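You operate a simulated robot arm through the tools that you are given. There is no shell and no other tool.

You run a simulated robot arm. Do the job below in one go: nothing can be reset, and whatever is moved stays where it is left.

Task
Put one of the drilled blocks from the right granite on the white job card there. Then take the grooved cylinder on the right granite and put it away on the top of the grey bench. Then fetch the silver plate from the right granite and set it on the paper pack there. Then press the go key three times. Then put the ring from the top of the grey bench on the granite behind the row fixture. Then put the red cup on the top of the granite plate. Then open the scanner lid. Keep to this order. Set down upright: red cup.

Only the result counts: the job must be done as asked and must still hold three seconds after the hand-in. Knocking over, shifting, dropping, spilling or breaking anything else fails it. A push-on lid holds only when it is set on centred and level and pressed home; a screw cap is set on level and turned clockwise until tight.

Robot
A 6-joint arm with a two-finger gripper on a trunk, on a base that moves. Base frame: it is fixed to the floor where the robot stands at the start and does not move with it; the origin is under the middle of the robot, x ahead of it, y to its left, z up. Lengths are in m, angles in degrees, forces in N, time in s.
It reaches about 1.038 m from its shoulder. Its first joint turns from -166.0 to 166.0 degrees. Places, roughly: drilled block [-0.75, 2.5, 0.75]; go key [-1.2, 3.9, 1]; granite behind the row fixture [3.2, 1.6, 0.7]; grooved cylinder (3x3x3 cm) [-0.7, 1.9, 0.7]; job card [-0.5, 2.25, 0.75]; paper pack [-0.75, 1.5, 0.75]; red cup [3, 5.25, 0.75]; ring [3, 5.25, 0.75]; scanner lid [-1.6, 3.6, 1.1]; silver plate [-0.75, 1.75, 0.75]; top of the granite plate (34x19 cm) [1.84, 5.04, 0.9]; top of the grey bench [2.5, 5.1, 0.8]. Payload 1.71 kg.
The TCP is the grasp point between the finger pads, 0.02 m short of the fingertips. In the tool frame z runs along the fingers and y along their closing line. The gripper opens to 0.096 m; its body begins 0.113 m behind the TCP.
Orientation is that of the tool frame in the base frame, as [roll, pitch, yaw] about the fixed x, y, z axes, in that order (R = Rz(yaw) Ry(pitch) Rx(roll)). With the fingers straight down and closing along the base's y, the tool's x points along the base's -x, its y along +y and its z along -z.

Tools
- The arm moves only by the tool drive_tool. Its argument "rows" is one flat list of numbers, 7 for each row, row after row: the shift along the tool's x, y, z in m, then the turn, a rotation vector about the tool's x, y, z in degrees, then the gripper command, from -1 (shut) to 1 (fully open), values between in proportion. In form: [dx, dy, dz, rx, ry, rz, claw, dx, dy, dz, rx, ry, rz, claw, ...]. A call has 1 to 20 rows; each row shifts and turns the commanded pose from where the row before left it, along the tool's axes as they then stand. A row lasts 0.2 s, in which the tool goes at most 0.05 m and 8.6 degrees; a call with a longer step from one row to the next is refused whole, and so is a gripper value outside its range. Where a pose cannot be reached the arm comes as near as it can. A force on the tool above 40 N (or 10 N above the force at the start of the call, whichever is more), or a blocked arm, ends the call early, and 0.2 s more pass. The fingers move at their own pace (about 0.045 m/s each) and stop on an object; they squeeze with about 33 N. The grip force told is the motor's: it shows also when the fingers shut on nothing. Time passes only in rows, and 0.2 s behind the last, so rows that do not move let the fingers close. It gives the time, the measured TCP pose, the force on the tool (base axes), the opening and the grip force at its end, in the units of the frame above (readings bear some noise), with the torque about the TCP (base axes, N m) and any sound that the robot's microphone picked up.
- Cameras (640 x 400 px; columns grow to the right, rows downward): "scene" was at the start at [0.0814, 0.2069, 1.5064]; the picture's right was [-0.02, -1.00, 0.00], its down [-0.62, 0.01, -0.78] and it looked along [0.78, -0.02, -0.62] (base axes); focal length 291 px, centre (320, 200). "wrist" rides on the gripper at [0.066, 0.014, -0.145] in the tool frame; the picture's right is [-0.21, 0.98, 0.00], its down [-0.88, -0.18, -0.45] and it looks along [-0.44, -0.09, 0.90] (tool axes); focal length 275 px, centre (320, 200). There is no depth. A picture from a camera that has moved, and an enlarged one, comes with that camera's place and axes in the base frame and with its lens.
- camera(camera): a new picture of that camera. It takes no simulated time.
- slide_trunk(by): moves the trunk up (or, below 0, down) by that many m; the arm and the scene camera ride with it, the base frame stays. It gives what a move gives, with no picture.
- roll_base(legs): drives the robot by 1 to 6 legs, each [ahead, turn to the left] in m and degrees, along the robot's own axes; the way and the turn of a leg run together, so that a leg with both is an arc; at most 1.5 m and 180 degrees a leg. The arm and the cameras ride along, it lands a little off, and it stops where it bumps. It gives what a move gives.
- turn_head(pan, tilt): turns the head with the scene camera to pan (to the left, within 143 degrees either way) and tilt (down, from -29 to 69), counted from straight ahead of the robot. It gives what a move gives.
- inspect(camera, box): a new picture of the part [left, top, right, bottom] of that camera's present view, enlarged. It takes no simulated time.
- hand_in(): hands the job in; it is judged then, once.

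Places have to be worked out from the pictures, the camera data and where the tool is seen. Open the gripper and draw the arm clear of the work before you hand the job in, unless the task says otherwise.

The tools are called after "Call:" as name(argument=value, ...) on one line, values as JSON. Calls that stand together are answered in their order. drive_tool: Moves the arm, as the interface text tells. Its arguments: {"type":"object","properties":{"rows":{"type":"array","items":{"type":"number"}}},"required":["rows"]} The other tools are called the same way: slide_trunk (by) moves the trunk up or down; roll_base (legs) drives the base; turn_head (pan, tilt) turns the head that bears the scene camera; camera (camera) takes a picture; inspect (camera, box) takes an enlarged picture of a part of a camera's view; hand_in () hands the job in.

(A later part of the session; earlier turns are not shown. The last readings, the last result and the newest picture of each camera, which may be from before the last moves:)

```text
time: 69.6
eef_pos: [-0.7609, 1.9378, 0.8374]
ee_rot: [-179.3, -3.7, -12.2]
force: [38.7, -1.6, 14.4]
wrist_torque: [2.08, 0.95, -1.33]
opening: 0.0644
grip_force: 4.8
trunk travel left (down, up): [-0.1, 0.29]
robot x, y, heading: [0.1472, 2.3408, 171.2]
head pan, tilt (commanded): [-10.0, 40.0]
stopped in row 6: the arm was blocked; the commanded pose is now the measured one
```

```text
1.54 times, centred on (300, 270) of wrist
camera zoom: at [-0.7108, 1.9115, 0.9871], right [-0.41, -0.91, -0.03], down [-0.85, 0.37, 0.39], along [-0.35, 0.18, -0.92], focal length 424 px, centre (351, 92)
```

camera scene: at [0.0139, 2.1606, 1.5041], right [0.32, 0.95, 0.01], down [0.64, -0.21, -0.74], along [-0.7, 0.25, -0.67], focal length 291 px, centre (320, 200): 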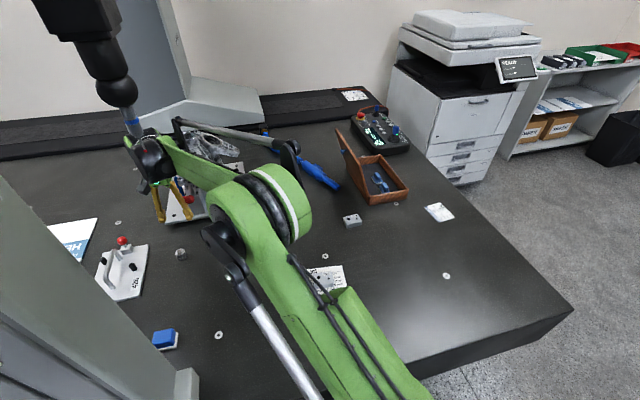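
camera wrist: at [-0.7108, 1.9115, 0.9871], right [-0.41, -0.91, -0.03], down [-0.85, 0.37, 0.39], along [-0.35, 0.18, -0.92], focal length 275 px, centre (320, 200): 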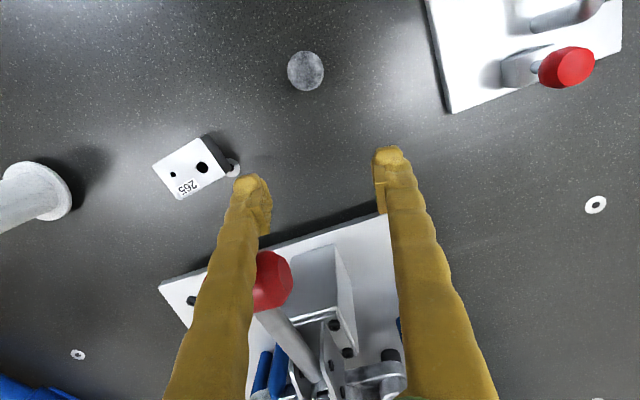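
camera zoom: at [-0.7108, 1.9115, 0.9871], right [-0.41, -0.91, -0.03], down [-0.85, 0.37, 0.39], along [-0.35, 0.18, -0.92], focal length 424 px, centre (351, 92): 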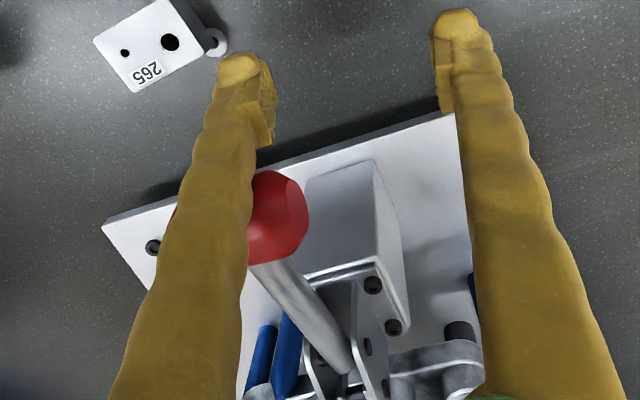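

The probe is unmoved, and the wrist (top ≈1.14) is now just behind/below it; the red clamp knob presses on the left finger from the -x side. I'll ease the tool +x by 3 cm, opening slightly, and check the force.

Call:
drive_tool(rows=[0.01, 0, 0, 0, 0, 0, 0.5, 0.01, 0, 0, 0, 0, 0, 0.5, 0.01, 0, 0, 0, 0, 0, 0.5])

Call:
camera(camera="wrist")

Call:
camera(camera="scene")

```text
time: 70.4
eef_pos: [-0.7025, 1.9556, 0.8695]
ee_rot: [-179.5, -1.3, -13.8]
force: [2.0, 0.5, -16.3]
wrist_torque: [-0.11, 0.2, -0.02]
opening: 0.0722
grip_force: 0.2
trunk travel left (down, up): [-0.1, 0.29]
robot x, y, heading: [0.1542, 2.3473, 173.6]
head pan, tilt (commanded): [-10.0, 40.0]
```

```text
taken
camera wrist: at [-0.6455, 1.9266, 1.0171], right [-0.43, -0.9, -0.01], down [-0.82, 0.39, 0.43], along [-0.38, 0.2, -0.9], focal length 275 px, centre (320, 200)
```

wrist: 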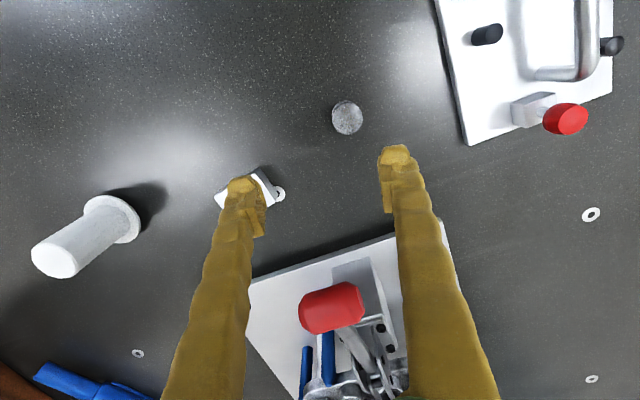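

```text
taken
camera scene: at [0.0525, 2.1579, 1.5013], right [0.28, 0.96, 0.01], down [0.63, -0.18, -0.75], along [-0.72, 0.22, -0.66], focal length 291 px, centre (320, 200)
```

scene: 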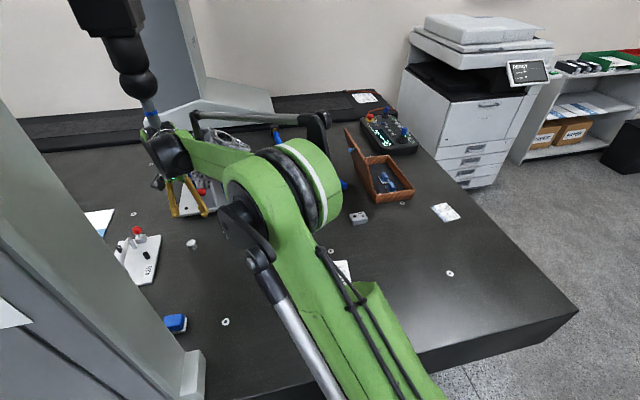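

The knob contact is gone; a −16 N load remains (wrist top touching the probe tip, I think). Lower by 6 cm straight down to get beneath the probe – the space below is free above the cylinder.

Call:
drive_tool(rows=[0, 0, 0.015, 0, 0, 0, 0.5, 0, 0, 0.015, 0, 0, 0, 0.5, 0, 0, 0.015, 0, 0, 0, 0.5, 0, 0, 0, 0, 0, 0, 0.5])

Call:
camera(camera="wrist")

Call:
inspect(camera="scene", box=[60, 60, 320, 260])

```text
time: 71.4
eef_pos: [-0.699, 1.959, 0.8335]
ee_rot: [-179.7, -1.1, -13.9]
force: [0.2, -0.4, -0.1]
wrist_torque: [0.01, -0.01, -0.01]
opening: 0.0722
grip_force: 0.1
trunk travel left (down, up): [-0.1, 0.29]
robot x, y, heading: [0.1581, 2.341, 173.4]
head pan, tilt (commanded): [-10.0, 40.0]
```

```text
taken
camera wrist: at [-0.6415, 1.9293, 0.9793], right [-0.44, -0.9, -0.01], down [-0.81, 0.39, 0.43], along [-0.38, 0.19, -0.9], focal length 275 px, centre (320, 200)
```

wrist: 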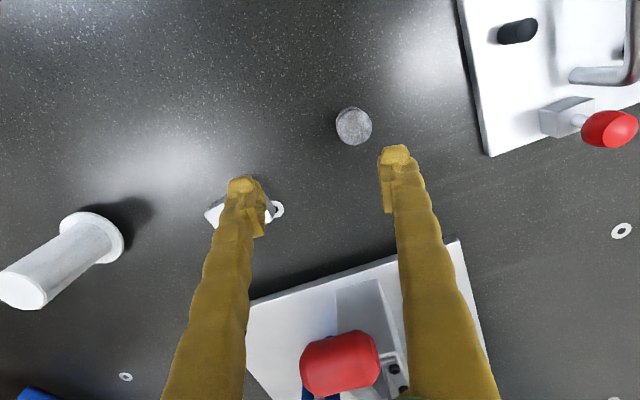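

```text
2.00 times, centred on (190, 160) of scene
camera zoom: at [0.0589, 2.1612, 1.5028], right [0.29, 0.96, 0.0], down [0.63, -0.19, -0.76], along [-0.72, 0.22, -0.65], focal length 583 px, centre (580, 280)
```

zoom: 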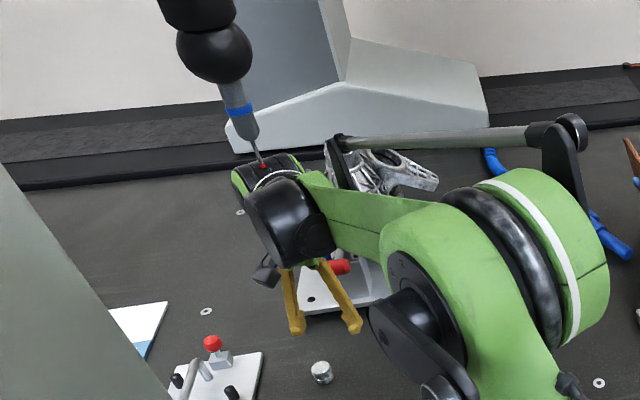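

Forces are zero now and the wrist is below the probe tip. Cylinder is at ≈(-0.695,1.924). Shift (+0.004,-0.035), level, then lower to TCP z≈0.737.

Call:
drive_tool(rows=[0.004, 0.011, 0.01, 0.3, -1.1, 0, 0.5, 0.004, 0.011, 0.01, 0, 0, 0, 0.5, 0.004, 0.011, 0.01, 0, 0, 0, 0.5, 0, 0, 0.01, 0, 0, 0, 0.5, 0, 0, 0, 0, 0, 0, 0.5])

Call:
camera(camera="wrist")

```text
time: 72.6
eef_pos: [-0.6933, 1.9241, 0.7927]
ee_rot: [-179.4, 0.0, -13.9]
force: [0.0, 0.5, -1.0]
wrist_torque: [0.0, 0.02, -0.01]
opening: 0.0718
grip_force: 0.1
trunk travel left (down, up): [-0.1, 0.29]
robot x, y, heading: [0.1564, 2.3464, 173.3]
head pan, tilt (commanded): [-10.0, 40.0]
```

```text
taken
camera wrist: at [-0.6332, 1.8939, 0.9377], right [-0.44, -0.9, -0.01], down [-0.81, 0.39, 0.45], along [-0.4, 0.2, -0.89], focal length 275 px, centre (320, 200)
```

wrist: 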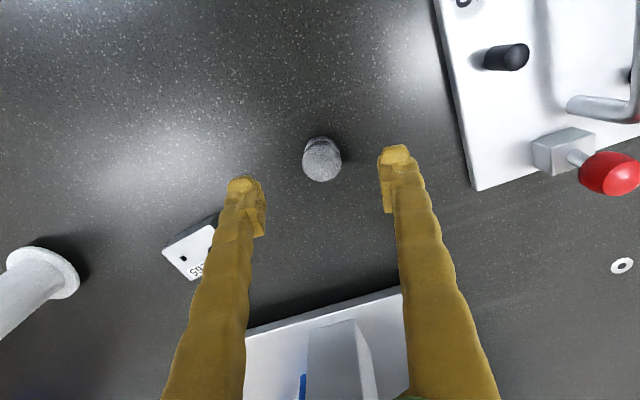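

Centred on the cylinder. Lower 5.6 cm and close.

Call:
drive_tool(rows=[0, 0, 0.02, -0.6, 0, 0, 0.5, 0, 0, 0.02, 0, 0, 0, 0.5, 0, 0, 0.014, 0, 0, 0, 0.5, 0, 0, 0, 0, 0, 0, 0.5])

Call:
camera(camera="wrist")

```text
time: 73.6
eef_pos: [-0.6933, 1.9237, 0.7364]
ee_rot: [179.9, 0.0, -13.9]
force: [-0.2, 0.2, 0.3]
wrist_torque: [0.01, -0.02, -0.01]
opening: 0.0719
grip_force: 0.0
trunk travel left (down, up): [-0.1, 0.29]
robot x, y, heading: [0.1556, 2.3448, 173.5]
head pan, tilt (commanded): [-10.0, 40.0]
```

```text
taken
camera wrist: at [-0.6344, 1.8948, 0.8824], right [-0.44, -0.9, 0.0], down [-0.81, 0.39, 0.44], along [-0.4, 0.19, -0.9], focal length 275 px, centre (320, 200)
```

wrist: 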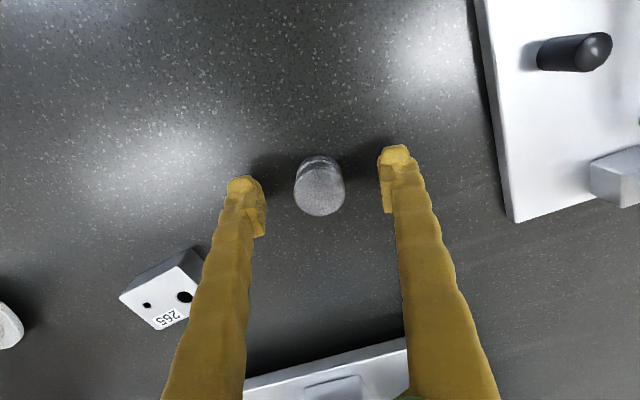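

Cylinder between the fingers. Close.

Call:
drive_tool(rows=[0, 0, 0, 0, 0, 0, -1, 0, 0, 0, 0, 0, 0, -1, 0, 0, 0, 0, 0, 0, -1, 0, 0, 0, 0, 0, 0, -1, 0, 0, 0, 0, 0, 0, -1])

Call:
camera(camera="wrist")

```text
time: 74.8
eef_pos: [-0.694, 1.9229, 0.7371]
ee_rot: [-179.9, -0.1, -13.9]
force: [-0.4, -1.1, -0.3]
wrist_torque: [-0.04, -0.02, 0.0]
opening: 0.0282
grip_force: 32.8
trunk travel left (down, up): [-0.1, 0.29]
robot x, y, heading: [0.1553, 2.3415, 173.5]
head pan, tilt (commanded): [-10.0, 40.0]
```

```text
taken
camera wrist: at [-0.6343, 1.8948, 0.8825], right [-0.44, -0.9, 0.0], down [-0.81, 0.39, 0.44], along [-0.4, 0.19, -0.9], focal length 275 px, centre (320, 200)
```

wrist: 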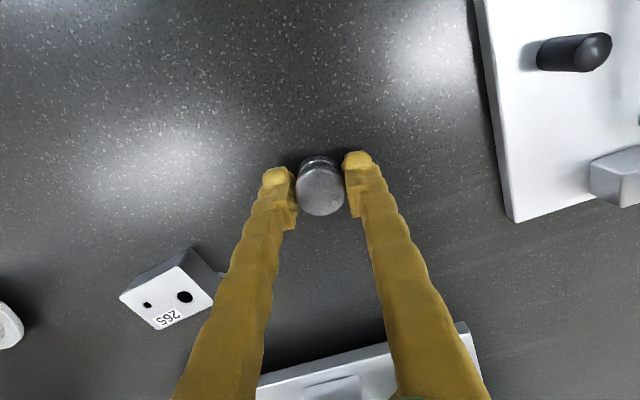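

Gripped (28 mm). Lift only to z≈0.785 (wrist stays under the probe), then go +y first, away from probe and knob.

Call:
drive_tool(rows=[0, 0, -0.024, 0, 0, 0, -1, 0, 0, -0.024, 0, 0, 0, -1, -0.0008, -0.027, 0, 0, 0, 0, -1, -0.0008, -0.027, 0, 0, 0, 0, -1, -0.0008, -0.027, 0, 0, 0, 0, -1, -0.0008, -0.027, 0, 0, 0, 0, -1, -0.0008, -0.027, 0, 0, 0, 0, -1, -0.0008, -0.027, 0, 0, 0, 0, -1])

Call:
camera(camera="scene")

Call:
camera(camera="wrist")

```text
time: 76.6
eef_pos: [-0.6558, 2.0834, 0.787]
ee_rot: [180.0, 0.0, -13.9]
force: [-0.4, -0.1, 0.6]
wrist_torque: [0.0, 0.0, 0.03]
opening: 0.0283
grip_force: 33.4
trunk travel left (down, up): [-0.1, 0.29]
robot x, y, heading: [0.1557, 2.3436, 173.5]
head pan, tilt (commanded): [-10.0, 40.0]
```

```text
taken
camera scene: at [0.0587, 2.1608, 1.5026], right [0.29, 0.96, 0.0], down [0.63, -0.18, -0.76], along [-0.72, 0.22, -0.65], focal length 291 px, centre (320, 200)
```

scene: 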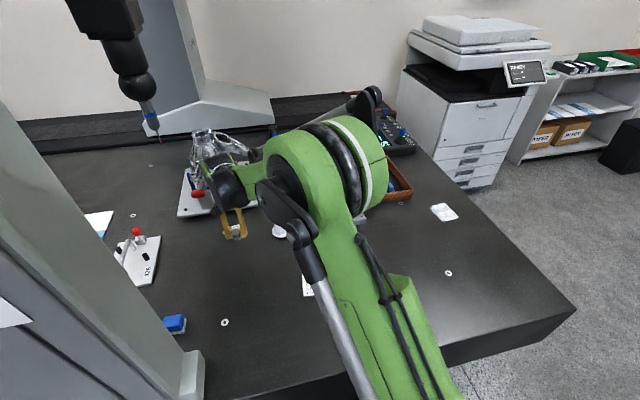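

```text
taken
camera wrist: at [-0.5972, 2.0539, 0.9322], right [-0.44, -0.9, 0.0], down [-0.81, 0.39, 0.44], along [-0.4, 0.19, -0.9], focal length 275 px, centre (320, 200)
```

wrist: 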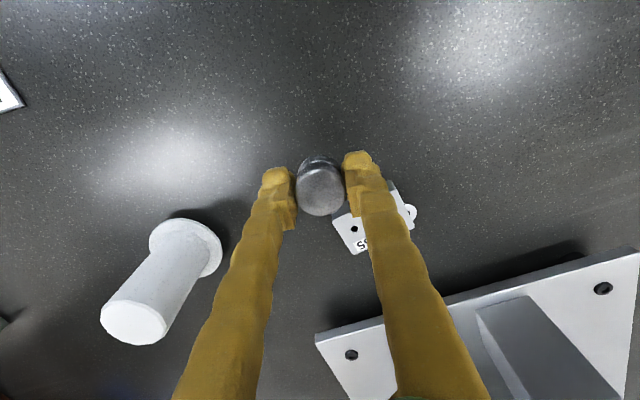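

Clear, no contact. Pull back +x at this height, then rise.

Call:
drive_tool(rows=[0.0374, -0.0237, 0, 0, 0, 0, -1, 0.0374, -0.0237, 0, 0, 0, 0, -1, 0.0374, -0.0237, 0, 0, 0, 0, -1, 0.0374, -0.0237, 0, 0, 0, 0, -1, 0.0374, -0.0237, 0, 0, 0, 0, -1, 0.02, -0.01, -0.04, 0, 0, 0, -1, 0.02, -0.01, -0.04, 0, 0, 0, -1, 0.02, -0.01, -0.04, 0, 0, 0, -1, 0.02, -0.01, -0.04, 0, 0, 0, -1, 0.02, -0.01, -0.03, 0, 0, 0, -1, 0, 0, 0, 0, 0, 0, -1])

Call:
camera(camera="scene")

```text
time: 79.0
eef_pos: [-0.3385, 2.1784, 0.9786]
ee_rot: [-179.9, 0.0, -13.9]
force: [-0.3, 0.5, -0.5]
wrist_torque: [0.03, 0.07, 0.0]
opening: 0.0281
grip_force: 33.2
trunk travel left (down, up): [-0.1, 0.29]
robot x, y, heading: [0.1583, 2.3439, 173.3]
head pan, tilt (commanded): [-10.0, 40.0]
```

```text
taken
camera scene: at [0.0598, 2.1614, 1.5027], right [0.29, 0.96, 0.0], down [0.63, -0.19, -0.76], along [-0.72, 0.22, -0.65], focal length 291 px, centre (320, 200)
```

scene: 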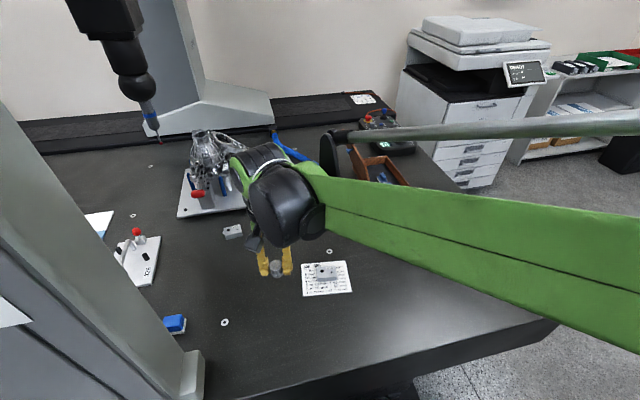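

The cylinder is held and clear. Tuck the arm toward the robot's front and higher, then back away from the table and look toward the grey bench.

Call:
drive_tool(rows=[0.001, -0.041, -0.025, 0, 0, 0, -1, 0.001, -0.041, -0.025, 0, 0, 0, -1, 0.001, -0.041, -0.025, 0, 0, 0, -1, 0.001, -0.041, -0.025, 0, 0, 0, -1, 0, 0, 0, 0, 0, 0, -1])

Call:
roll_base(legs=[[-0.3, 0], [0, -83]])

Call:
turn_head(pan=-20, tilt=20)

Call:
camera(camera="scene")

```text
time: 80.2
eef_pos: [-0.2992, 2.3342, 1.075]
ee_rot: [-180.0, 0.1, -13.9]
force: [0.2, 0.0, -0.2]
wrist_torque: [0.01, 0.02, -0.03]
opening: 0.0282
grip_force: 33.0
trunk travel left (down, up): [-0.1, 0.29]
robot x, y, heading: [0.1565, 2.3442, 173.5]
head pan, tilt (commanded): [-10.0, 40.0]
```

```text
time: 88.1
eef_pos: [0.3866, 2.7547, 1.0742]
ee_rot: [-180.0, 0.0, -95.8]
force: [0.2, 0.5, -0.3]
wrist_torque: [0.0, -0.02, -0.01]
opening: 0.0281
grip_force: 32.6
trunk travel left (down, up): [-0.1, 0.29]
robot x, y, heading: [0.4484, 2.3035, 91.4]
head pan, tilt (commanded): [-10.0, 40.0]
```

```text
time: 89.0
eef_pos: [0.3863, 2.7501, 1.0764]
ee_rot: [180.0, 0.3, -95.8]
force: [0.1, -0.6, -0.3]
wrist_torque: [0.14, 0.02, 0.01]
opening: 0.0284
grip_force: 32.4
trunk travel left (down, up): [-0.1, 0.29]
robot x, y, heading: [0.4525, 2.3047, 91.5]
head pan, tilt (commanded): [-20.0, 20.0]
```

```text
taken
camera scene: at [0.2709, 2.3731, 1.5345], right [0.95, -0.32, 0.0], down [-0.11, -0.33, -0.94], along [0.3, 0.89, -0.35], focal length 291 px, centre (320, 200)
```

scene: 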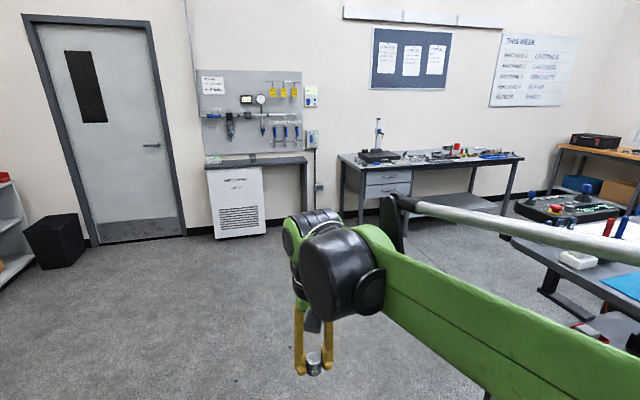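

The grey bench is ahead right against the back wall. Zoom in on its top.

Call:
inspect(camera="scene", box=[320, 100, 540, 240])

Call:
turn_head(pan=-60, tilt=20)

Call:
camera(camera="scene")

```text
2.86 times, centred on (430, 170) of scene
camera zoom: at [0.2709, 2.3731, 1.5345], right [0.95, -0.32, 0.0], down [-0.11, -0.33, -0.94], along [0.3, 0.89, -0.35], focal length 832 px, centre (6, 286)
```

zoom: 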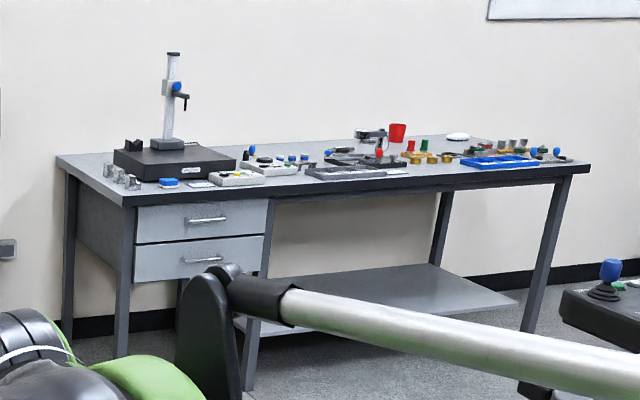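

```text
time: 90.0
eef_pos: [0.3864, 2.7352, 1.0829]
ee_rot: [179.7, 1.0, -95.9]
force: [0.3, -0.2, 0.6]
wrist_torque: [0.06, -0.01, 0.01]
opening: 0.0283
grip_force: 32.5
trunk travel left (down, up): [-0.1, 0.29]
robot x, y, heading: [0.4501, 2.3039, 91.7]
head pan, tilt (commanded): [-60.0, 20.0]
```

```text
taken
camera scene: at [0.3207, 2.3328, 1.5349], right [0.52, -0.85, 0.01], down [-0.29, -0.19, -0.94], along [0.8, 0.49, -0.35], focal length 291 px, centre (320, 200)
```

scene: 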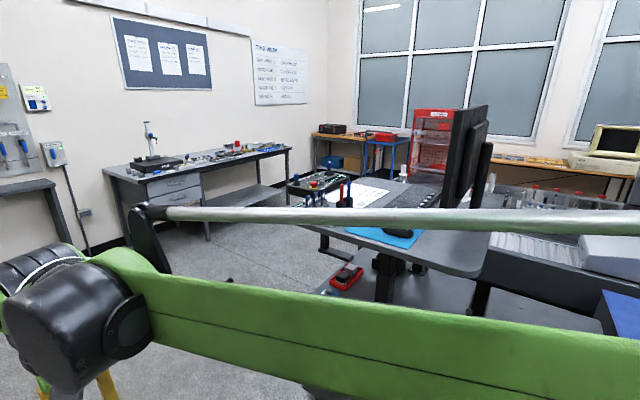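

Path ahead along the aisle is open. Drive 1.5 m forward to y≈3.8 and look right along the bench aisle.

Call:
roll_base(legs=[[1.5, 0]])

Call:
turn_head(pan=-85, tilt=25)

Call:
camera(camera="scene")

Call:
turn_head(pan=75, tilt=20)

Call:
camera(camera="scene")

```text
time: 100.2
eef_pos: [0.3617, 4.2379, 1.0801]
ee_rot: [179.9, 0.8, -96.5]
force: [-0.1, -0.2, -1.1]
wrist_torque: [-0.04, -0.01, -0.01]
opening: 0.0283
grip_force: 32.5
trunk travel left (down, up): [-0.1, 0.29]
robot x, y, heading: [0.4198, 3.802, 90.7]
head pan, tilt (commanded): [-60.0, 20.0]
```

```text
time: 101.1
eef_pos: [0.3618, 4.2224, 1.087]
ee_rot: [179.9, 1.6, -96.5]
force: [0.3, -1.3, -0.5]
wrist_torque: [0.0, -0.01, 0.0]
opening: 0.0282
grip_force: 32.7
trunk travel left (down, up): [-0.1, 0.29]
robot x, y, heading: [0.42, 3.8025, 90.7]
head pan, tilt (commanded): [-85.0, 25.0]
```

```text
taken
camera scene: at [0.3043, 3.7635, 1.5267], right [0.1, -0.99, -0.01], down [-0.42, -0.03, -0.91], along [0.9, 0.1, -0.42], focal length 291 px, centre (320, 200)
```

scene: 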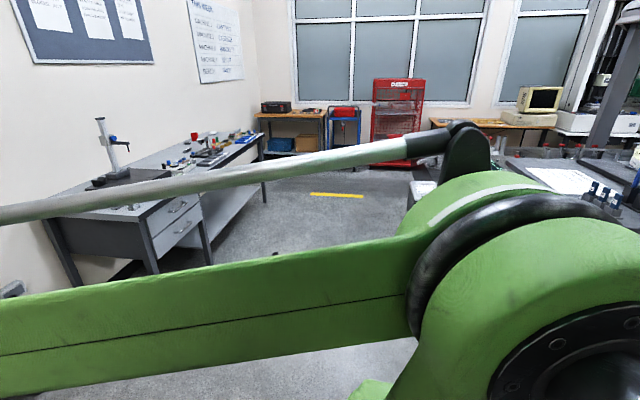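

```text
time: 103.5
eef_pos: [0.3619, 4.2177, 1.0886]
ee_rot: [179.7, 1.8, -96.5]
force: [0.2, -1.3, -1.4]
wrist_torque: [-0.05, 0.04, -0.04]
opening: 0.0282
grip_force: 33.0
trunk travel left (down, up): [-0.1, 0.29]
robot x, y, heading: [0.421, 3.8013, 91.1]
head pan, tilt (commanded): [75.0, 20.0]
```

```text
taken
camera scene: at [0.1219, 3.8015, 1.5351], right [0.25, 0.97, -0.01], down [0.33, -0.09, -0.94], along [-0.91, 0.23, -0.34], focal length 291 px, centre (320, 200)
```

scene: 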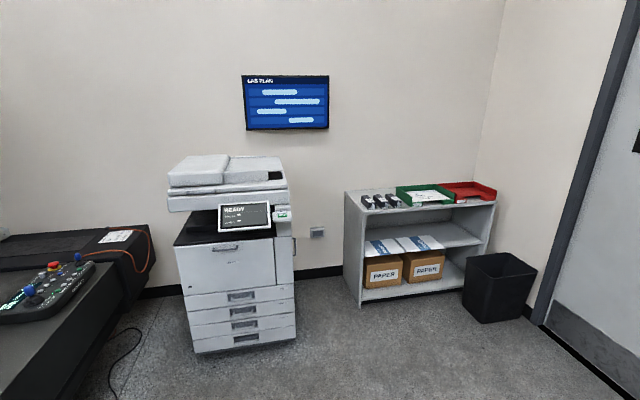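

A good view of the copier; zoom for the go key and the scanner lid, without cost.

Call:
inspect(camera="scene", box=[160, 140, 310, 240])

Call:
inspect(camera="scene", box=[210, 190, 300, 240])

```text
4.00 times, centred on (235, 190) of scene
camera zoom: at [0.1219, 3.8015, 1.5351], right [0.25, 0.97, -0.01], down [0.33, -0.09, -0.94], along [-0.91, 0.23, -0.34], focal length 1165 px, centre (660, 240)
```

zoom: 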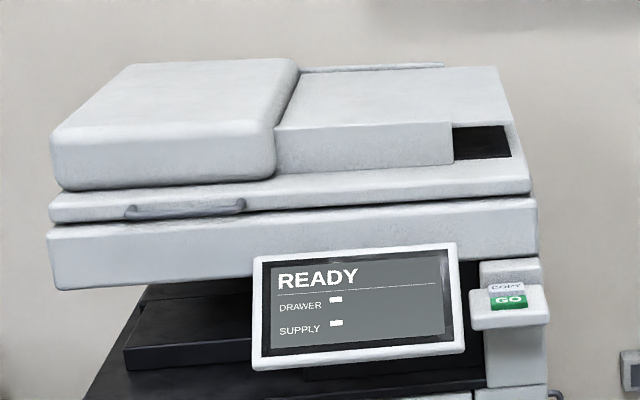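

```text
7.11 times, centred on (255, 215) of scene
camera zoom: at [0.1219, 3.8015, 1.5351], right [0.25, 0.97, -0.01], down [0.33, -0.09, -0.94], along [-0.91, 0.23, -0.34], focal length 2072 px, centre (782, 93)
```

zoom: 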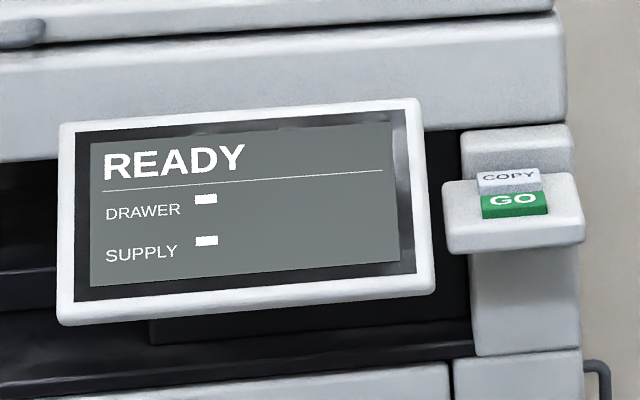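

The green GO key is at ≈(-1.2,3.94,0.98) and the lid handle is on the copier's front. Now turn right to heading ≈0 and look along the bench aisle.

Call:
roll_base(legs=[[0.15, 0], [0, -91]])

Call:
turn_head(pan=0, tilt=25)

Call:
camera(camera="scene")

Call:
turn_head(pan=35, tilt=25)

Call:
camera(camera="scene")

```text
time: 111.3
eef_pos: [0.8404, 3.9897, 1.0865]
ee_rot: [179.8, 1.5, 170.4]
force: [0.0, -0.7, -0.3]
wrist_torque: [-0.02, -0.01, 0.01]
opening: 0.0281
grip_force: 32.8
trunk travel left (down, up): [-0.1, 0.29]
robot x, y, heading: [0.4164, 3.9543, -2.2]
head pan, tilt (commanded): [75.0, 20.0]
```

```text
time: 112.7
eef_pos: [0.813, 3.9903, 1.0969]
ee_rot: [179.7, 3.0, 170.5]
force: [0.1, -0.3, 0.1]
wrist_torque: [0.05, -0.03, 0.0]
opening: 0.0282
grip_force: 32.8
trunk travel left (down, up): [-0.1, 0.29]
robot x, y, heading: [0.4197, 3.9559, -2.2]
head pan, tilt (commanded): [0.0, 25.0]
```

```text
taken
camera scene: at [0.4651, 4.1659, 1.5279], right [-0.04, -1.0, 0.0], down [-0.41, 0.02, -0.91], along [0.91, -0.03, -0.41], focal length 291 px, centre (320, 200)
```

scene: 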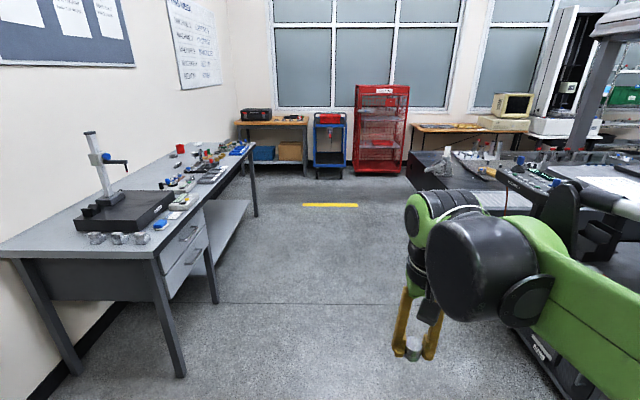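

```text
time: 113.7
eef_pos: [0.8144, 3.9895, 1.0965]
ee_rot: [179.6, 3.0, 170.5]
force: [0.4, -1.0, -1.2]
wrist_torque: [0.01, -0.05, 0.0]
opening: 0.0283
grip_force: 33.1
trunk travel left (down, up): [-0.1, 0.29]
robot x, y, heading: [0.42, 3.9598, -2.1]
head pan, tilt (commanded): [35.0, 25.0]
```

```text
taken
camera scene: at [0.4594, 4.2191, 1.5274], right [0.54, -0.84, 0.01], down [-0.35, -0.23, -0.91], along [0.77, 0.49, -0.41], focal length 291 px, centre (320, 200)
```

scene: 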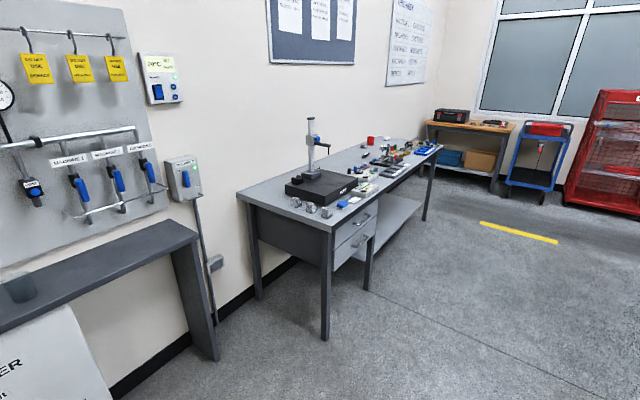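

The aisle along the bench is free. Zoom on the bench top to find a free spot and identify the ring and cup.

Call:
inspect(camera="scene", box=[230, 110, 450, 240])

Call:
roll_base(legs=[[1.5, 4]])

Call:
turn_head(pan=60, tilt=35)

Call:
camera(camera="scene")

```text
2.91 times, centred on (340, 175) of scene
camera zoom: at [0.4594, 4.2191, 1.5274], right [0.54, -0.84, 0.01], down [-0.35, -0.23, -0.91], along [0.77, 0.49, -0.41], focal length 848 px, centre (262, 273)
```

zoom: 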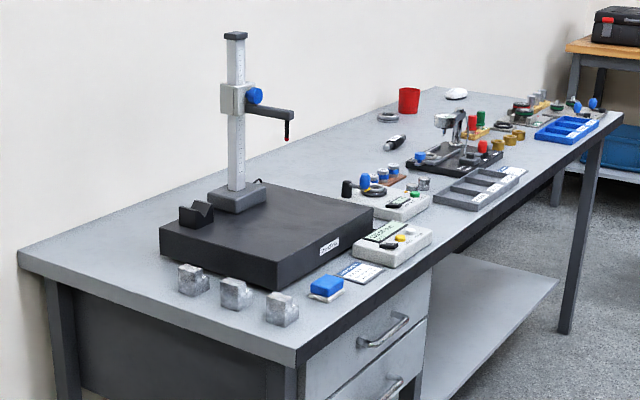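

```text
time: 123.7
eef_pos: [2.2938, 4.0218, 1.0926]
ee_rot: [179.5, 2.4, 175.0]
force: [-0.6, 0.2, -0.4]
wrist_torque: [0.0, 0.0, -0.05]
opening: 0.0283
grip_force: 32.7
trunk travel left (down, up): [-0.1, 0.29]
robot x, y, heading: [1.89, 3.9556, 2.4]
head pan, tilt (commanded): [35.0, 25.0]
```

```text
time: 124.6
eef_pos: [2.2938, 4.0212, 1.0916]
ee_rot: [179.5, 2.5, 174.9]
force: [-0.2, -0.2, -0.6]
wrist_torque: [-0.03, -0.13, 0.02]
opening: 0.0282
grip_force: 32.9
trunk travel left (down, up): [-0.1, 0.29]
robot x, y, heading: [1.8901, 3.9608, 2.1]
head pan, tilt (commanded): [60.0, 35.0]
```

```text
taken
camera scene: at [1.911, 4.2461, 1.511], right [0.89, -0.47, -0.01], down [-0.28, -0.51, -0.82], along [0.37, 0.73, -0.58], focal length 291 px, centre (320, 200)
```

scene: 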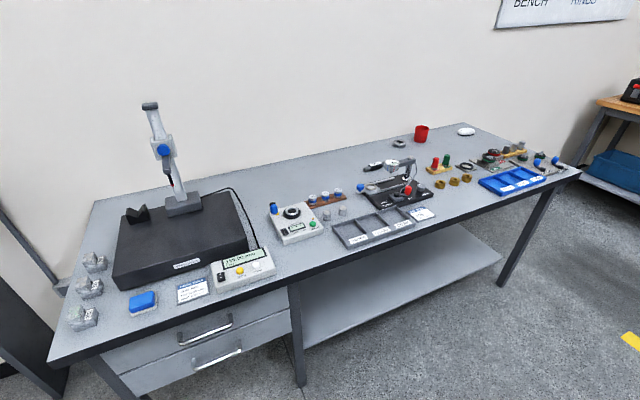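

The bench back area around (2.45,5.28) is free. I'll move in: turn left ~45°, drive 0.58 m, then turn to face the bench.

Call:
roll_base(legs=[[0, 43], [0.58, 0], [0, 45]])

Call:
turn_head(pan=-5, tilt=40)

Call:
camera(camera="scene")

```text
time: 135.0
eef_pos: [2.2285, 4.7636, 1.0971]
ee_rot: [179.6, 3.2, -96.0]
force: [-0.8, 0.4, -0.8]
wrist_torque: [0.01, -0.03, 0.02]
opening: 0.028
grip_force: 33.3
trunk travel left (down, up): [-0.1, 0.29]
robot x, y, heading: [2.2881, 4.3714, 91.3]
head pan, tilt (commanded): [60.0, 35.0]
```

```text
time: 136.4
eef_pos: [2.2301, 4.7286, 1.1092]
ee_rot: [179.3, 4.9, -96.1]
force: [0.3, -2.9, -0.3]
wrist_torque: [0.24, 0.03, -0.02]
opening: 0.0283
grip_force: 33.3
trunk travel left (down, up): [-0.1, 0.29]
robot x, y, heading: [2.291, 4.3725, 91.2]
head pan, tilt (commanded): [-5.0, 40.0]
```

```text
taken
camera scene: at [2.0857, 4.3973, 1.5045], right [1.0, -0.07, 0.0], down [-0.04, -0.63, -0.78], along [0.05, 0.78, -0.63], focal length 291 px, centre (320, 200)
```

scene: 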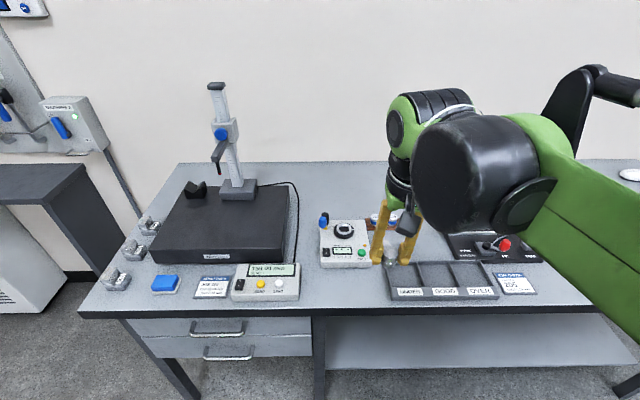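

I'll place the cylinder on the free rear area ≈(2.22,5.32) behind the dial device. Extend forward while levelling the tool and descending to ≈0.92.

Call:
drive_tool(rows=[0, 0, 0, 0.7, 4.9, 0, -1, -0.0458, 0.0056, 0.01, 0, 0, 0, -1, -0.0458, 0.0056, 0.01, 0, 0, 0, -1, -0.0458, 0.0056, 0.01, 0, 0, 0, -1, -0.0458, 0.0056, 0.01, 0, 0, 0, -1, -0.0458, 0.0056, 0.015, 0, 0, 0, -1, -0.0458, 0.0056, 0.015, 0, 0, 0, -1, -0.0458, 0.0056, 0.015, 0, 0, 0, -1, -0.0458, 0.0056, 0.015, 0, 0, 0, -1, -0.0458, 0.0056, 0.015, 0, 0, 0, -1, -0.0458, 0.0056, 0.015, 0, 0, 0, -1, -0.0458, 0.0056, 0.015, 0, 0, 0, -1, -0.0458, 0.0056, 0.015, 0, 0, 0, -1, 0, 0, 0, 0, 0, 0, -1])

Call:
camera(camera="scene")

Call:
camera(camera="wrist")

```text
time: 139.4
eef_pos: [2.2206, 5.2997, 0.9341]
ee_rot: [-179.9, -0.8, -96.2]
force: [0.4, 1.2, 0.0]
wrist_torque: [-0.02, 0.03, 0.0]
opening: 0.0282
grip_force: 33.2
trunk travel left (down, up): [-0.1, 0.29]
robot x, y, heading: [2.2865, 4.3741, 91.2]
head pan, tilt (commanded): [-5.0, 40.0]
```

```text
taken
camera scene: at [2.0845, 4.4495, 1.5026], right [1.0, -0.07, 0.0], down [-0.04, -0.65, -0.76], along [0.05, 0.75, -0.66], focal length 291 px, centre (320, 200)
```

scene: 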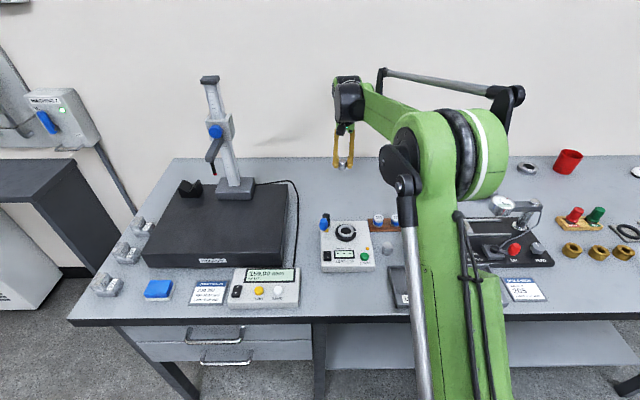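

```text
taken
camera wrist: at [2.1993, 5.2374, 1.0797], right [-0.95, 0.31, -0.01], down [0.28, 0.86, 0.43], along [0.14, 0.41, -0.9], focal length 275 px, centre (320, 200)
```

wrist: 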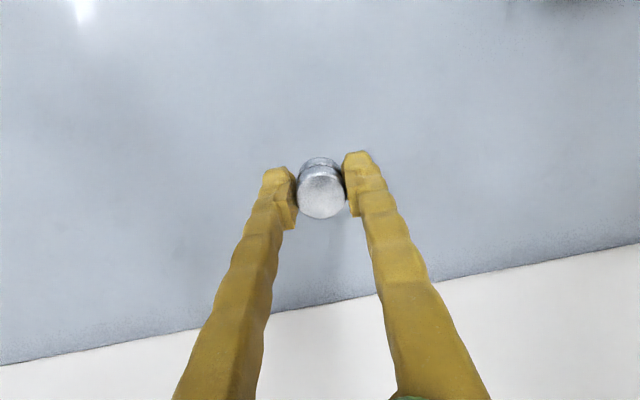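

Over a free bench area. Descend toward the surface, then in small steps.

Call:
drive_tool(rows=[0, 0, 0.03, 0, -0.8, 0, -1, 0, 0, 0.03, 0, 0, 0, -1, 0, 0, 0.015, 0, 0, 0, -1, 0, 0, 0, 0, 0, 0, -1])

Call:
drive_tool(rows=[0, 0, 0.006, 0, 0, 0, -1, 0, 0, 0, 0, 0, 0, -1])

Call:
drive_tool(rows=[0, 0, 0.005, 0, 0, 0, -1, 0, 0, 0, 0, 0, 0, -1])

```text
time: 140.4
eef_pos: [2.2203, 5.2955, 0.8591]
ee_rot: [-179.9, 0.0, -96.0]
force: [-7.3, -3.1, 24.5]
wrist_torque: [0.03, 0.19, 0.02]
opening: 0.0282
grip_force: 32.7
trunk travel left (down, up): [-0.1, 0.29]
robot x, y, heading: [2.2841, 4.3763, 91.4]
head pan, tilt (commanded): [-5.0, 40.0]
```

```text
time: 140.7
eef_pos: [2.2193, 5.2819, 0.8723]
ee_rot: [180.0, 0.9, -95.9]
force: [-0.2, -1.4, -0.5]
wrist_torque: [0.08, -0.02, -0.01]
opening: 0.0282
grip_force: 33.1
trunk travel left (down, up): [-0.1, 0.29]
robot x, y, heading: [2.2884, 4.3727, 91.2]
head pan, tilt (commanded): [-5.0, 40.0]
stopped in row 1: the force on the tool passed its limit at 49 N (the readings are from after the stop); the commanded pose is now the measured one
```

```text
time: 141.3
eef_pos: [2.2199, 5.2847, 0.8655]
ee_rot: [179.9, 0.8, -95.8]
force: [-0.1, -0.1, -0.2]
wrist_torque: [-0.03, -0.03, -0.01]
opening: 0.0281
grip_force: 33.3
trunk travel left (down, up): [-0.1, 0.29]
robot x, y, heading: [2.2849, 4.3739, 91.0]
head pan, tilt (commanded): [-5.0, 40.0]
```

Contact found at TCP ≈0.860 (bench top ≈0.828). Level and lower to just touching, then release.

Call:
drive_tool(rows=[0, 0, 0.003, 0, 0.8, 0, -1, 0, 0, 0, 0, 0, 0, -1])

Call:
drive_tool(rows=[0, 0, 0.0015, 0, 0, 0, -1, 0, 0, 0, 0, 0, 0, -1])

```text
time: 141.9
eef_pos: [2.2196, 5.2844, 0.8624]
ee_rot: [-179.9, -0.1, -96.0]
force: [-1.0, 0.3, 0.5]
wrist_torque: [0.01, 0.0, 0.01]
opening: 0.0283
grip_force: 33.3
trunk travel left (down, up): [-0.1, 0.29]
robot x, y, heading: [2.2892, 4.3722, 91.1]
head pan, tilt (commanded): [-5.0, 40.0]
```

```text
time: 142.5
eef_pos: [2.2201, 5.2852, 0.8619]
ee_rot: [-179.9, -0.1, -95.9]
force: [-0.3, -0.1, -0.5]
wrist_torque: [0.0, 0.02, 0.0]
opening: 0.028
grip_force: 33.2
trunk travel left (down, up): [-0.1, 0.29]
robot x, y, heading: [2.2899, 4.3731, 91.4]
head pan, tilt (commanded): [-5.0, 40.0]
```

Call:
drive_tool(rows=[0, 0, 0.0015, 0, 0, 0, -1, 0, 0, 0, 0, 0, 0, -1])

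Call:
drive_tool(rows=[0, 0, 0.001, 0, 0, 0, -1, 0, 0, 0, 0, 0, 0, -1])

```text
time: 143.1
eef_pos: [2.2206, 5.2855, 0.8598]
ee_rot: [180.0, 0.1, -96.1]
force: [2.0, 1.4, 6.4]
wrist_torque: [0.02, -0.1, -0.03]
opening: 0.0284
grip_force: 33.1
trunk travel left (down, up): [-0.1, 0.29]
robot x, y, heading: [2.2863, 4.3721, 91.3]
head pan, tilt (commanded): [-5.0, 40.0]
```

```text
time: 143.7
eef_pos: [2.2192, 5.2851, 0.8604]
ee_rot: [180.0, 0.1, -96.0]
force: [1.8, 6.1, 16.3]
wrist_torque: [0.14, -0.05, 0.06]
opening: 0.0281
grip_force: 32.8
trunk travel left (down, up): [-0.1, 0.29]
robot x, y, heading: [2.2893, 4.374, 91.5]
head pan, tilt (commanded): [-5.0, 40.0]
```

Seated with light contact. Open and rise straight up.

Call:
drive_tool(rows=[0, 0, -0.001, 0, 0, 0, -0.3, 0, 0, 0, 0, 0, 0, 0.2, 0, 0, 0, 0, 0, 0, 0.5, 0, 0, 0, 0, 0, 0, 0.5, 0, 0, -0.03, 0, 0, 0, 0.5, 0, 0, -0.04, 0, 0, 0, 0.5, 0, 0, -0.04, 0, 0, 0, 0.5, 0, 0, 0, 0, 0, 0, 0.5])

Call:
camera(camera="wrist")

Call:
inspect(camera="scene", box=[300, 120, 640, 330])

```text
time: 145.5
eef_pos: [2.2196, 5.284, 0.9681]
ee_rot: [-180.0, 0.0, -96.0]
force: [0.4, -0.1, 0.3]
wrist_torque: [0.02, 0.01, 0.01]
opening: 0.0722
grip_force: 0.0
trunk travel left (down, up): [-0.1, 0.29]
robot x, y, heading: [2.29, 4.3714, 91.0]
head pan, tilt (commanded): [-5.0, 40.0]
```

```text
taken
camera wrist: at [2.198, 5.22, 1.1139], right [-0.95, 0.31, 0.0], down [0.28, 0.85, 0.45], along [0.14, 0.42, -0.9], focal length 275 px, centre (320, 200)
```

wrist: 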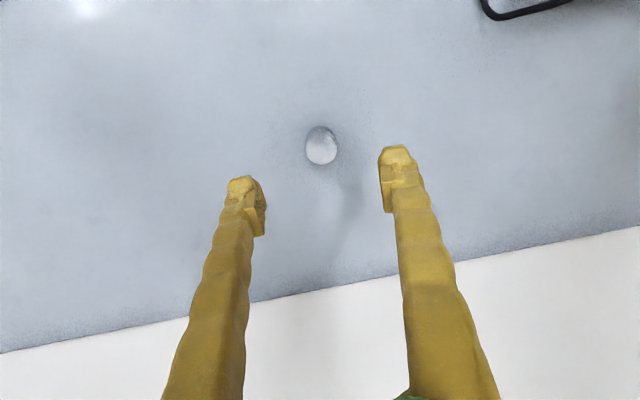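

```text
1.88 times, centred on (470, 225) of scene
camera zoom: at [2.0846, 4.448, 1.5027], right [1.0, -0.07, 0.0], down [-0.04, -0.65, -0.76], along [0.05, 0.75, -0.65], focal length 548 px, centre (38, 153)
```

zoom: 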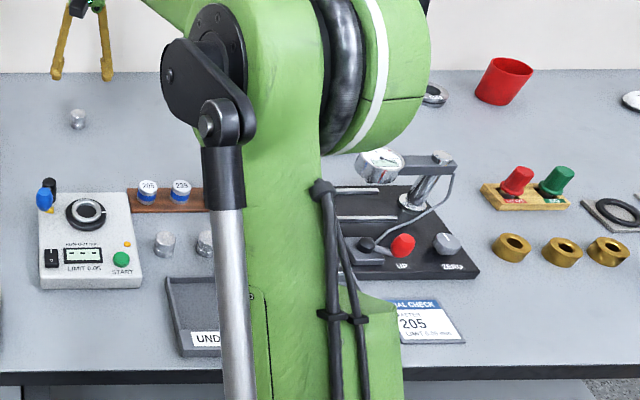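

The cylinder stands upright on the bench at (2.22,5.285). Retract the arm back and up along the same path.

Call:
drive_tool(rows=[0.0458, -0.0056, -0.012, 0, 0, 0, 0.5, 0.0458, -0.0056, -0.012, 0, 0, 0, 0.5, 0.0458, -0.0056, -0.012, 0, 0, 0, 0.5, 0.0458, -0.0056, -0.012, 0, 0, 0, 0.5, 0.0458, -0.0056, -0.012, 0, 0, 0, 0.5, 0.0458, -0.0056, -0.012, 0, 0, 0, 0.5, 0.0458, -0.0056, -0.012, 0, 0, 0, 0.5, 0.0458, -0.0056, -0.012, 0, 0, 0, 0.5, 0.0458, -0.0056, -0.012, 0, 0, 0, 0.5, 0.0458, -0.0056, -0.012, 0, 0, 0, 0.5, 0, 0, 0, 0, 0, 0, 0.5])

Call:
camera(camera="scene")

```text
time: 147.9
eef_pos: [2.2284, 4.8256, 1.092]
ee_rot: [-179.9, -0.3, -96.0]
force: [0.0, 1.5, 0.3]
wrist_torque: [-0.25, -0.02, 0.01]
opening: 0.0719
grip_force: 0.0
trunk travel left (down, up): [-0.1, 0.29]
robot x, y, heading: [2.2854, 4.3728, 91.0]
head pan, tilt (commanded): [-5.0, 40.0]
```

```text
taken
camera scene: at [2.0846, 4.451, 1.5025], right [1.0, -0.07, 0.0], down [-0.04, -0.66, -0.75], along [0.05, 0.75, -0.66], focal length 291 px, centre (320, 200)
```

scene: 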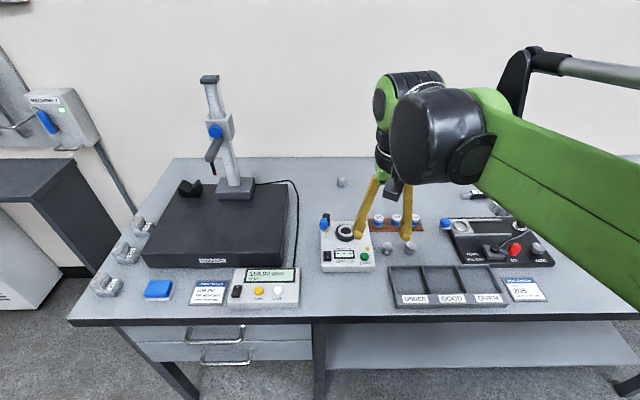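

Cylinder is placed. Now return to the right granite: back off, turn left, and drive along the aisle.

Call:
roll_base(legs=[[-0.42, 0], [0, 89], [1.5, 0], [0.35, 0]])

Call:
turn_head(pan=60, tilt=25)

Call:
camera(camera="scene")

```text
time: 169.4
eef_pos: [-0.0348, 4.0477, 1.0919]
ee_rot: [180.0, 0.1, -11.2]
force: [0.8, -0.2, 0.2]
wrist_torque: [0.04, -0.01, 0.04]
opening: 0.0718
grip_force: 0.0
trunk travel left (down, up): [-0.1, 0.29]
robot x, y, heading: [0.4162, 4.0664, 176.0]
head pan, tilt (commanded): [-5.0, 40.0]
```

```text
time: 170.7
eef_pos: [-0.0092, 4.0462, 1.1022]
ee_rot: [179.8, 1.3, -11.2]
force: [0.9, 0.0, -1.0]
wrist_torque: [0.01, -0.03, -0.02]
opening: 0.0722
grip_force: 0.0
trunk travel left (down, up): [-0.1, 0.29]
robot x, y, heading: [0.4135, 4.0651, 176.0]
head pan, tilt (commanded): [60.0, 25.0]
```

```text
taken
camera scene: at [0.3879, 3.778, 1.5271], right [-0.83, 0.56, 0.0], down [0.23, 0.35, -0.91], along [-0.51, -0.75, -0.42], focal length 291 px, centre (320, 200)
```

scene: 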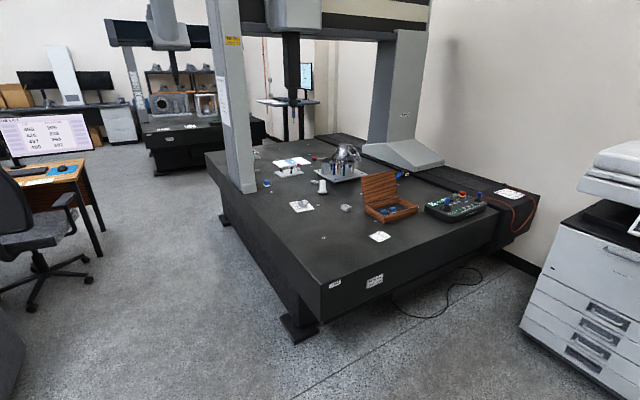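

The aisle is clear. Turn left to face −y and drive down to y≈1.25.

Call:
roll_base(legs=[[0, 94.5], [1.5, 0]])

Call:
roll_base(legs=[[1.3, 0]])

Call:
turn_head(pan=-60, tilt=30)

Call:
camera(camera="scene")

```text
time: 186.8
eef_pos: [0.3855, 2.1439, 1.0984]
ee_rot: [180.0, 0.8, 79.8]
force: [-0.8, -0.1, -0.5]
wrist_torque: [-0.02, -0.04, 0.01]
opening: 0.072
grip_force: 0.0
trunk travel left (down, up): [-0.1, 0.29]
robot x, y, heading: [0.3594, 2.5799, -92.7]
head pan, tilt (commanded): [60.0, 25.0]
```

```text
time: 195.7
eef_pos: [0.3234, 0.8729, 1.1047]
ee_rot: [179.8, 1.7, 80.0]
force: [0.5, -0.9, 0.2]
wrist_torque: [-0.02, 0.0, -0.01]
opening: 0.0721
grip_force: 0.0
trunk travel left (down, up): [-0.1, 0.29]
robot x, y, heading: [0.2915, 1.2939, -92.9]
head pan, tilt (commanded): [60.0, 25.0]
```

```text
time: 197.7
eef_pos: [0.3227, 0.8698, 1.1033]
ee_rot: [179.7, 1.5, 80.0]
force: [-0.4, -3.1, -0.2]
wrist_torque: [0.46, 0.0, 0.02]
opening: 0.0719
grip_force: 0.0
trunk travel left (down, up): [-0.1, 0.29]
robot x, y, heading: [0.2937, 1.2967, -92.7]
head pan, tilt (commanded): [-60.0, 30.0]
```

```text
taken
camera scene: at [0.4246, 1.2438, 1.5185], right [-0.46, 0.89, 0.02], down [0.45, 0.25, -0.86], along [-0.77, -0.39, -0.51], focal length 291 px, centre (320, 200)
```

scene: 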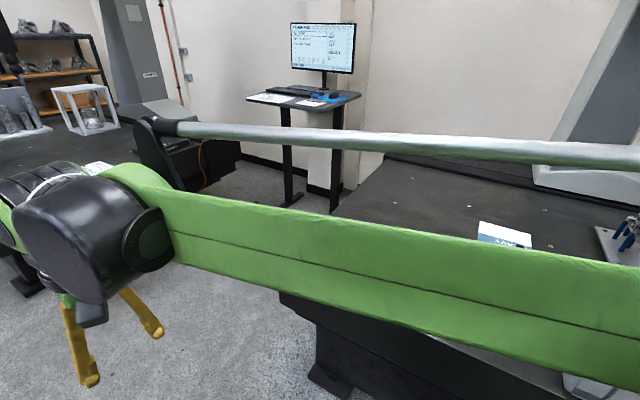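

Move 0.1 m further, then turn right to face the table (heading ≈180).

Call:
roll_base(legs=[[0.1, 0], [0, -87]])

Call:
turn_head(pan=-20, tilt=62)

Call:
camera(camera="scene")

Call:
camera(camera="wrist")

```text
time: 204.7
eef_pos: [-0.1129, 1.1463, 1.1085]
ee_rot: [179.8, 2.5, -7.4]
force: [0.7, -0.9, 1.4]
wrist_torque: [0.0, 0.01, -0.02]
opening: 0.0719
grip_force: 0.1
trunk travel left (down, up): [-0.1, 0.29]
robot x, y, heading: [0.2849, 1.1931, 179.8]
head pan, tilt (commanded): [-60.0, 30.0]
```

```text
time: 205.8
eef_pos: [-0.0906, 1.1465, 1.1181]
ee_rot: [179.5, 3.6, -7.4]
force: [0.4, 0.4, -0.9]
wrist_torque: [-0.01, 0.09, -0.03]
opening: 0.0722
grip_force: 0.0
trunk travel left (down, up): [-0.1, 0.29]
robot x, y, heading: [0.2893, 1.1933, 179.9]
head pan, tilt (commanded): [-20.0, 62.0]
```

```text
taken
camera scene: at [0.2513, 1.0066, 1.4745], right [0.34, 0.94, 0.0], down [0.83, -0.3, -0.47], along [-0.44, 0.16, -0.89], focal length 291 px, centre (320, 200)
```

scene: 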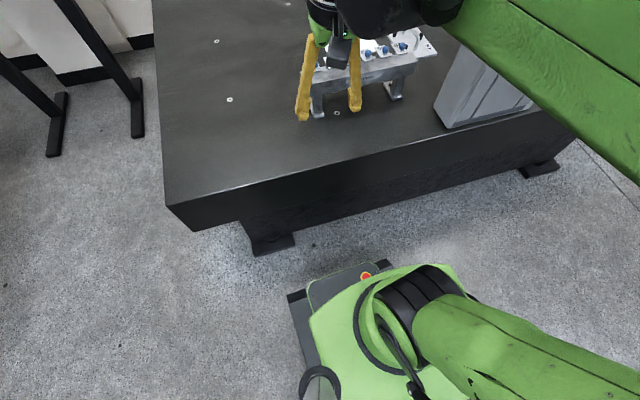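

```text
taken
camera wrist: at [-0.0195, 1.1246, 1.2582], right [-0.33, -0.94, 0.02], down [-0.82, 0.29, 0.5], along [-0.48, 0.15, -0.87], focal length 275 px, centre (320, 200)
```

wrist: 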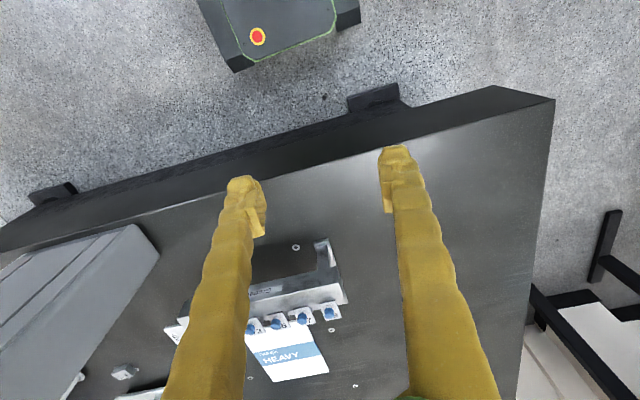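

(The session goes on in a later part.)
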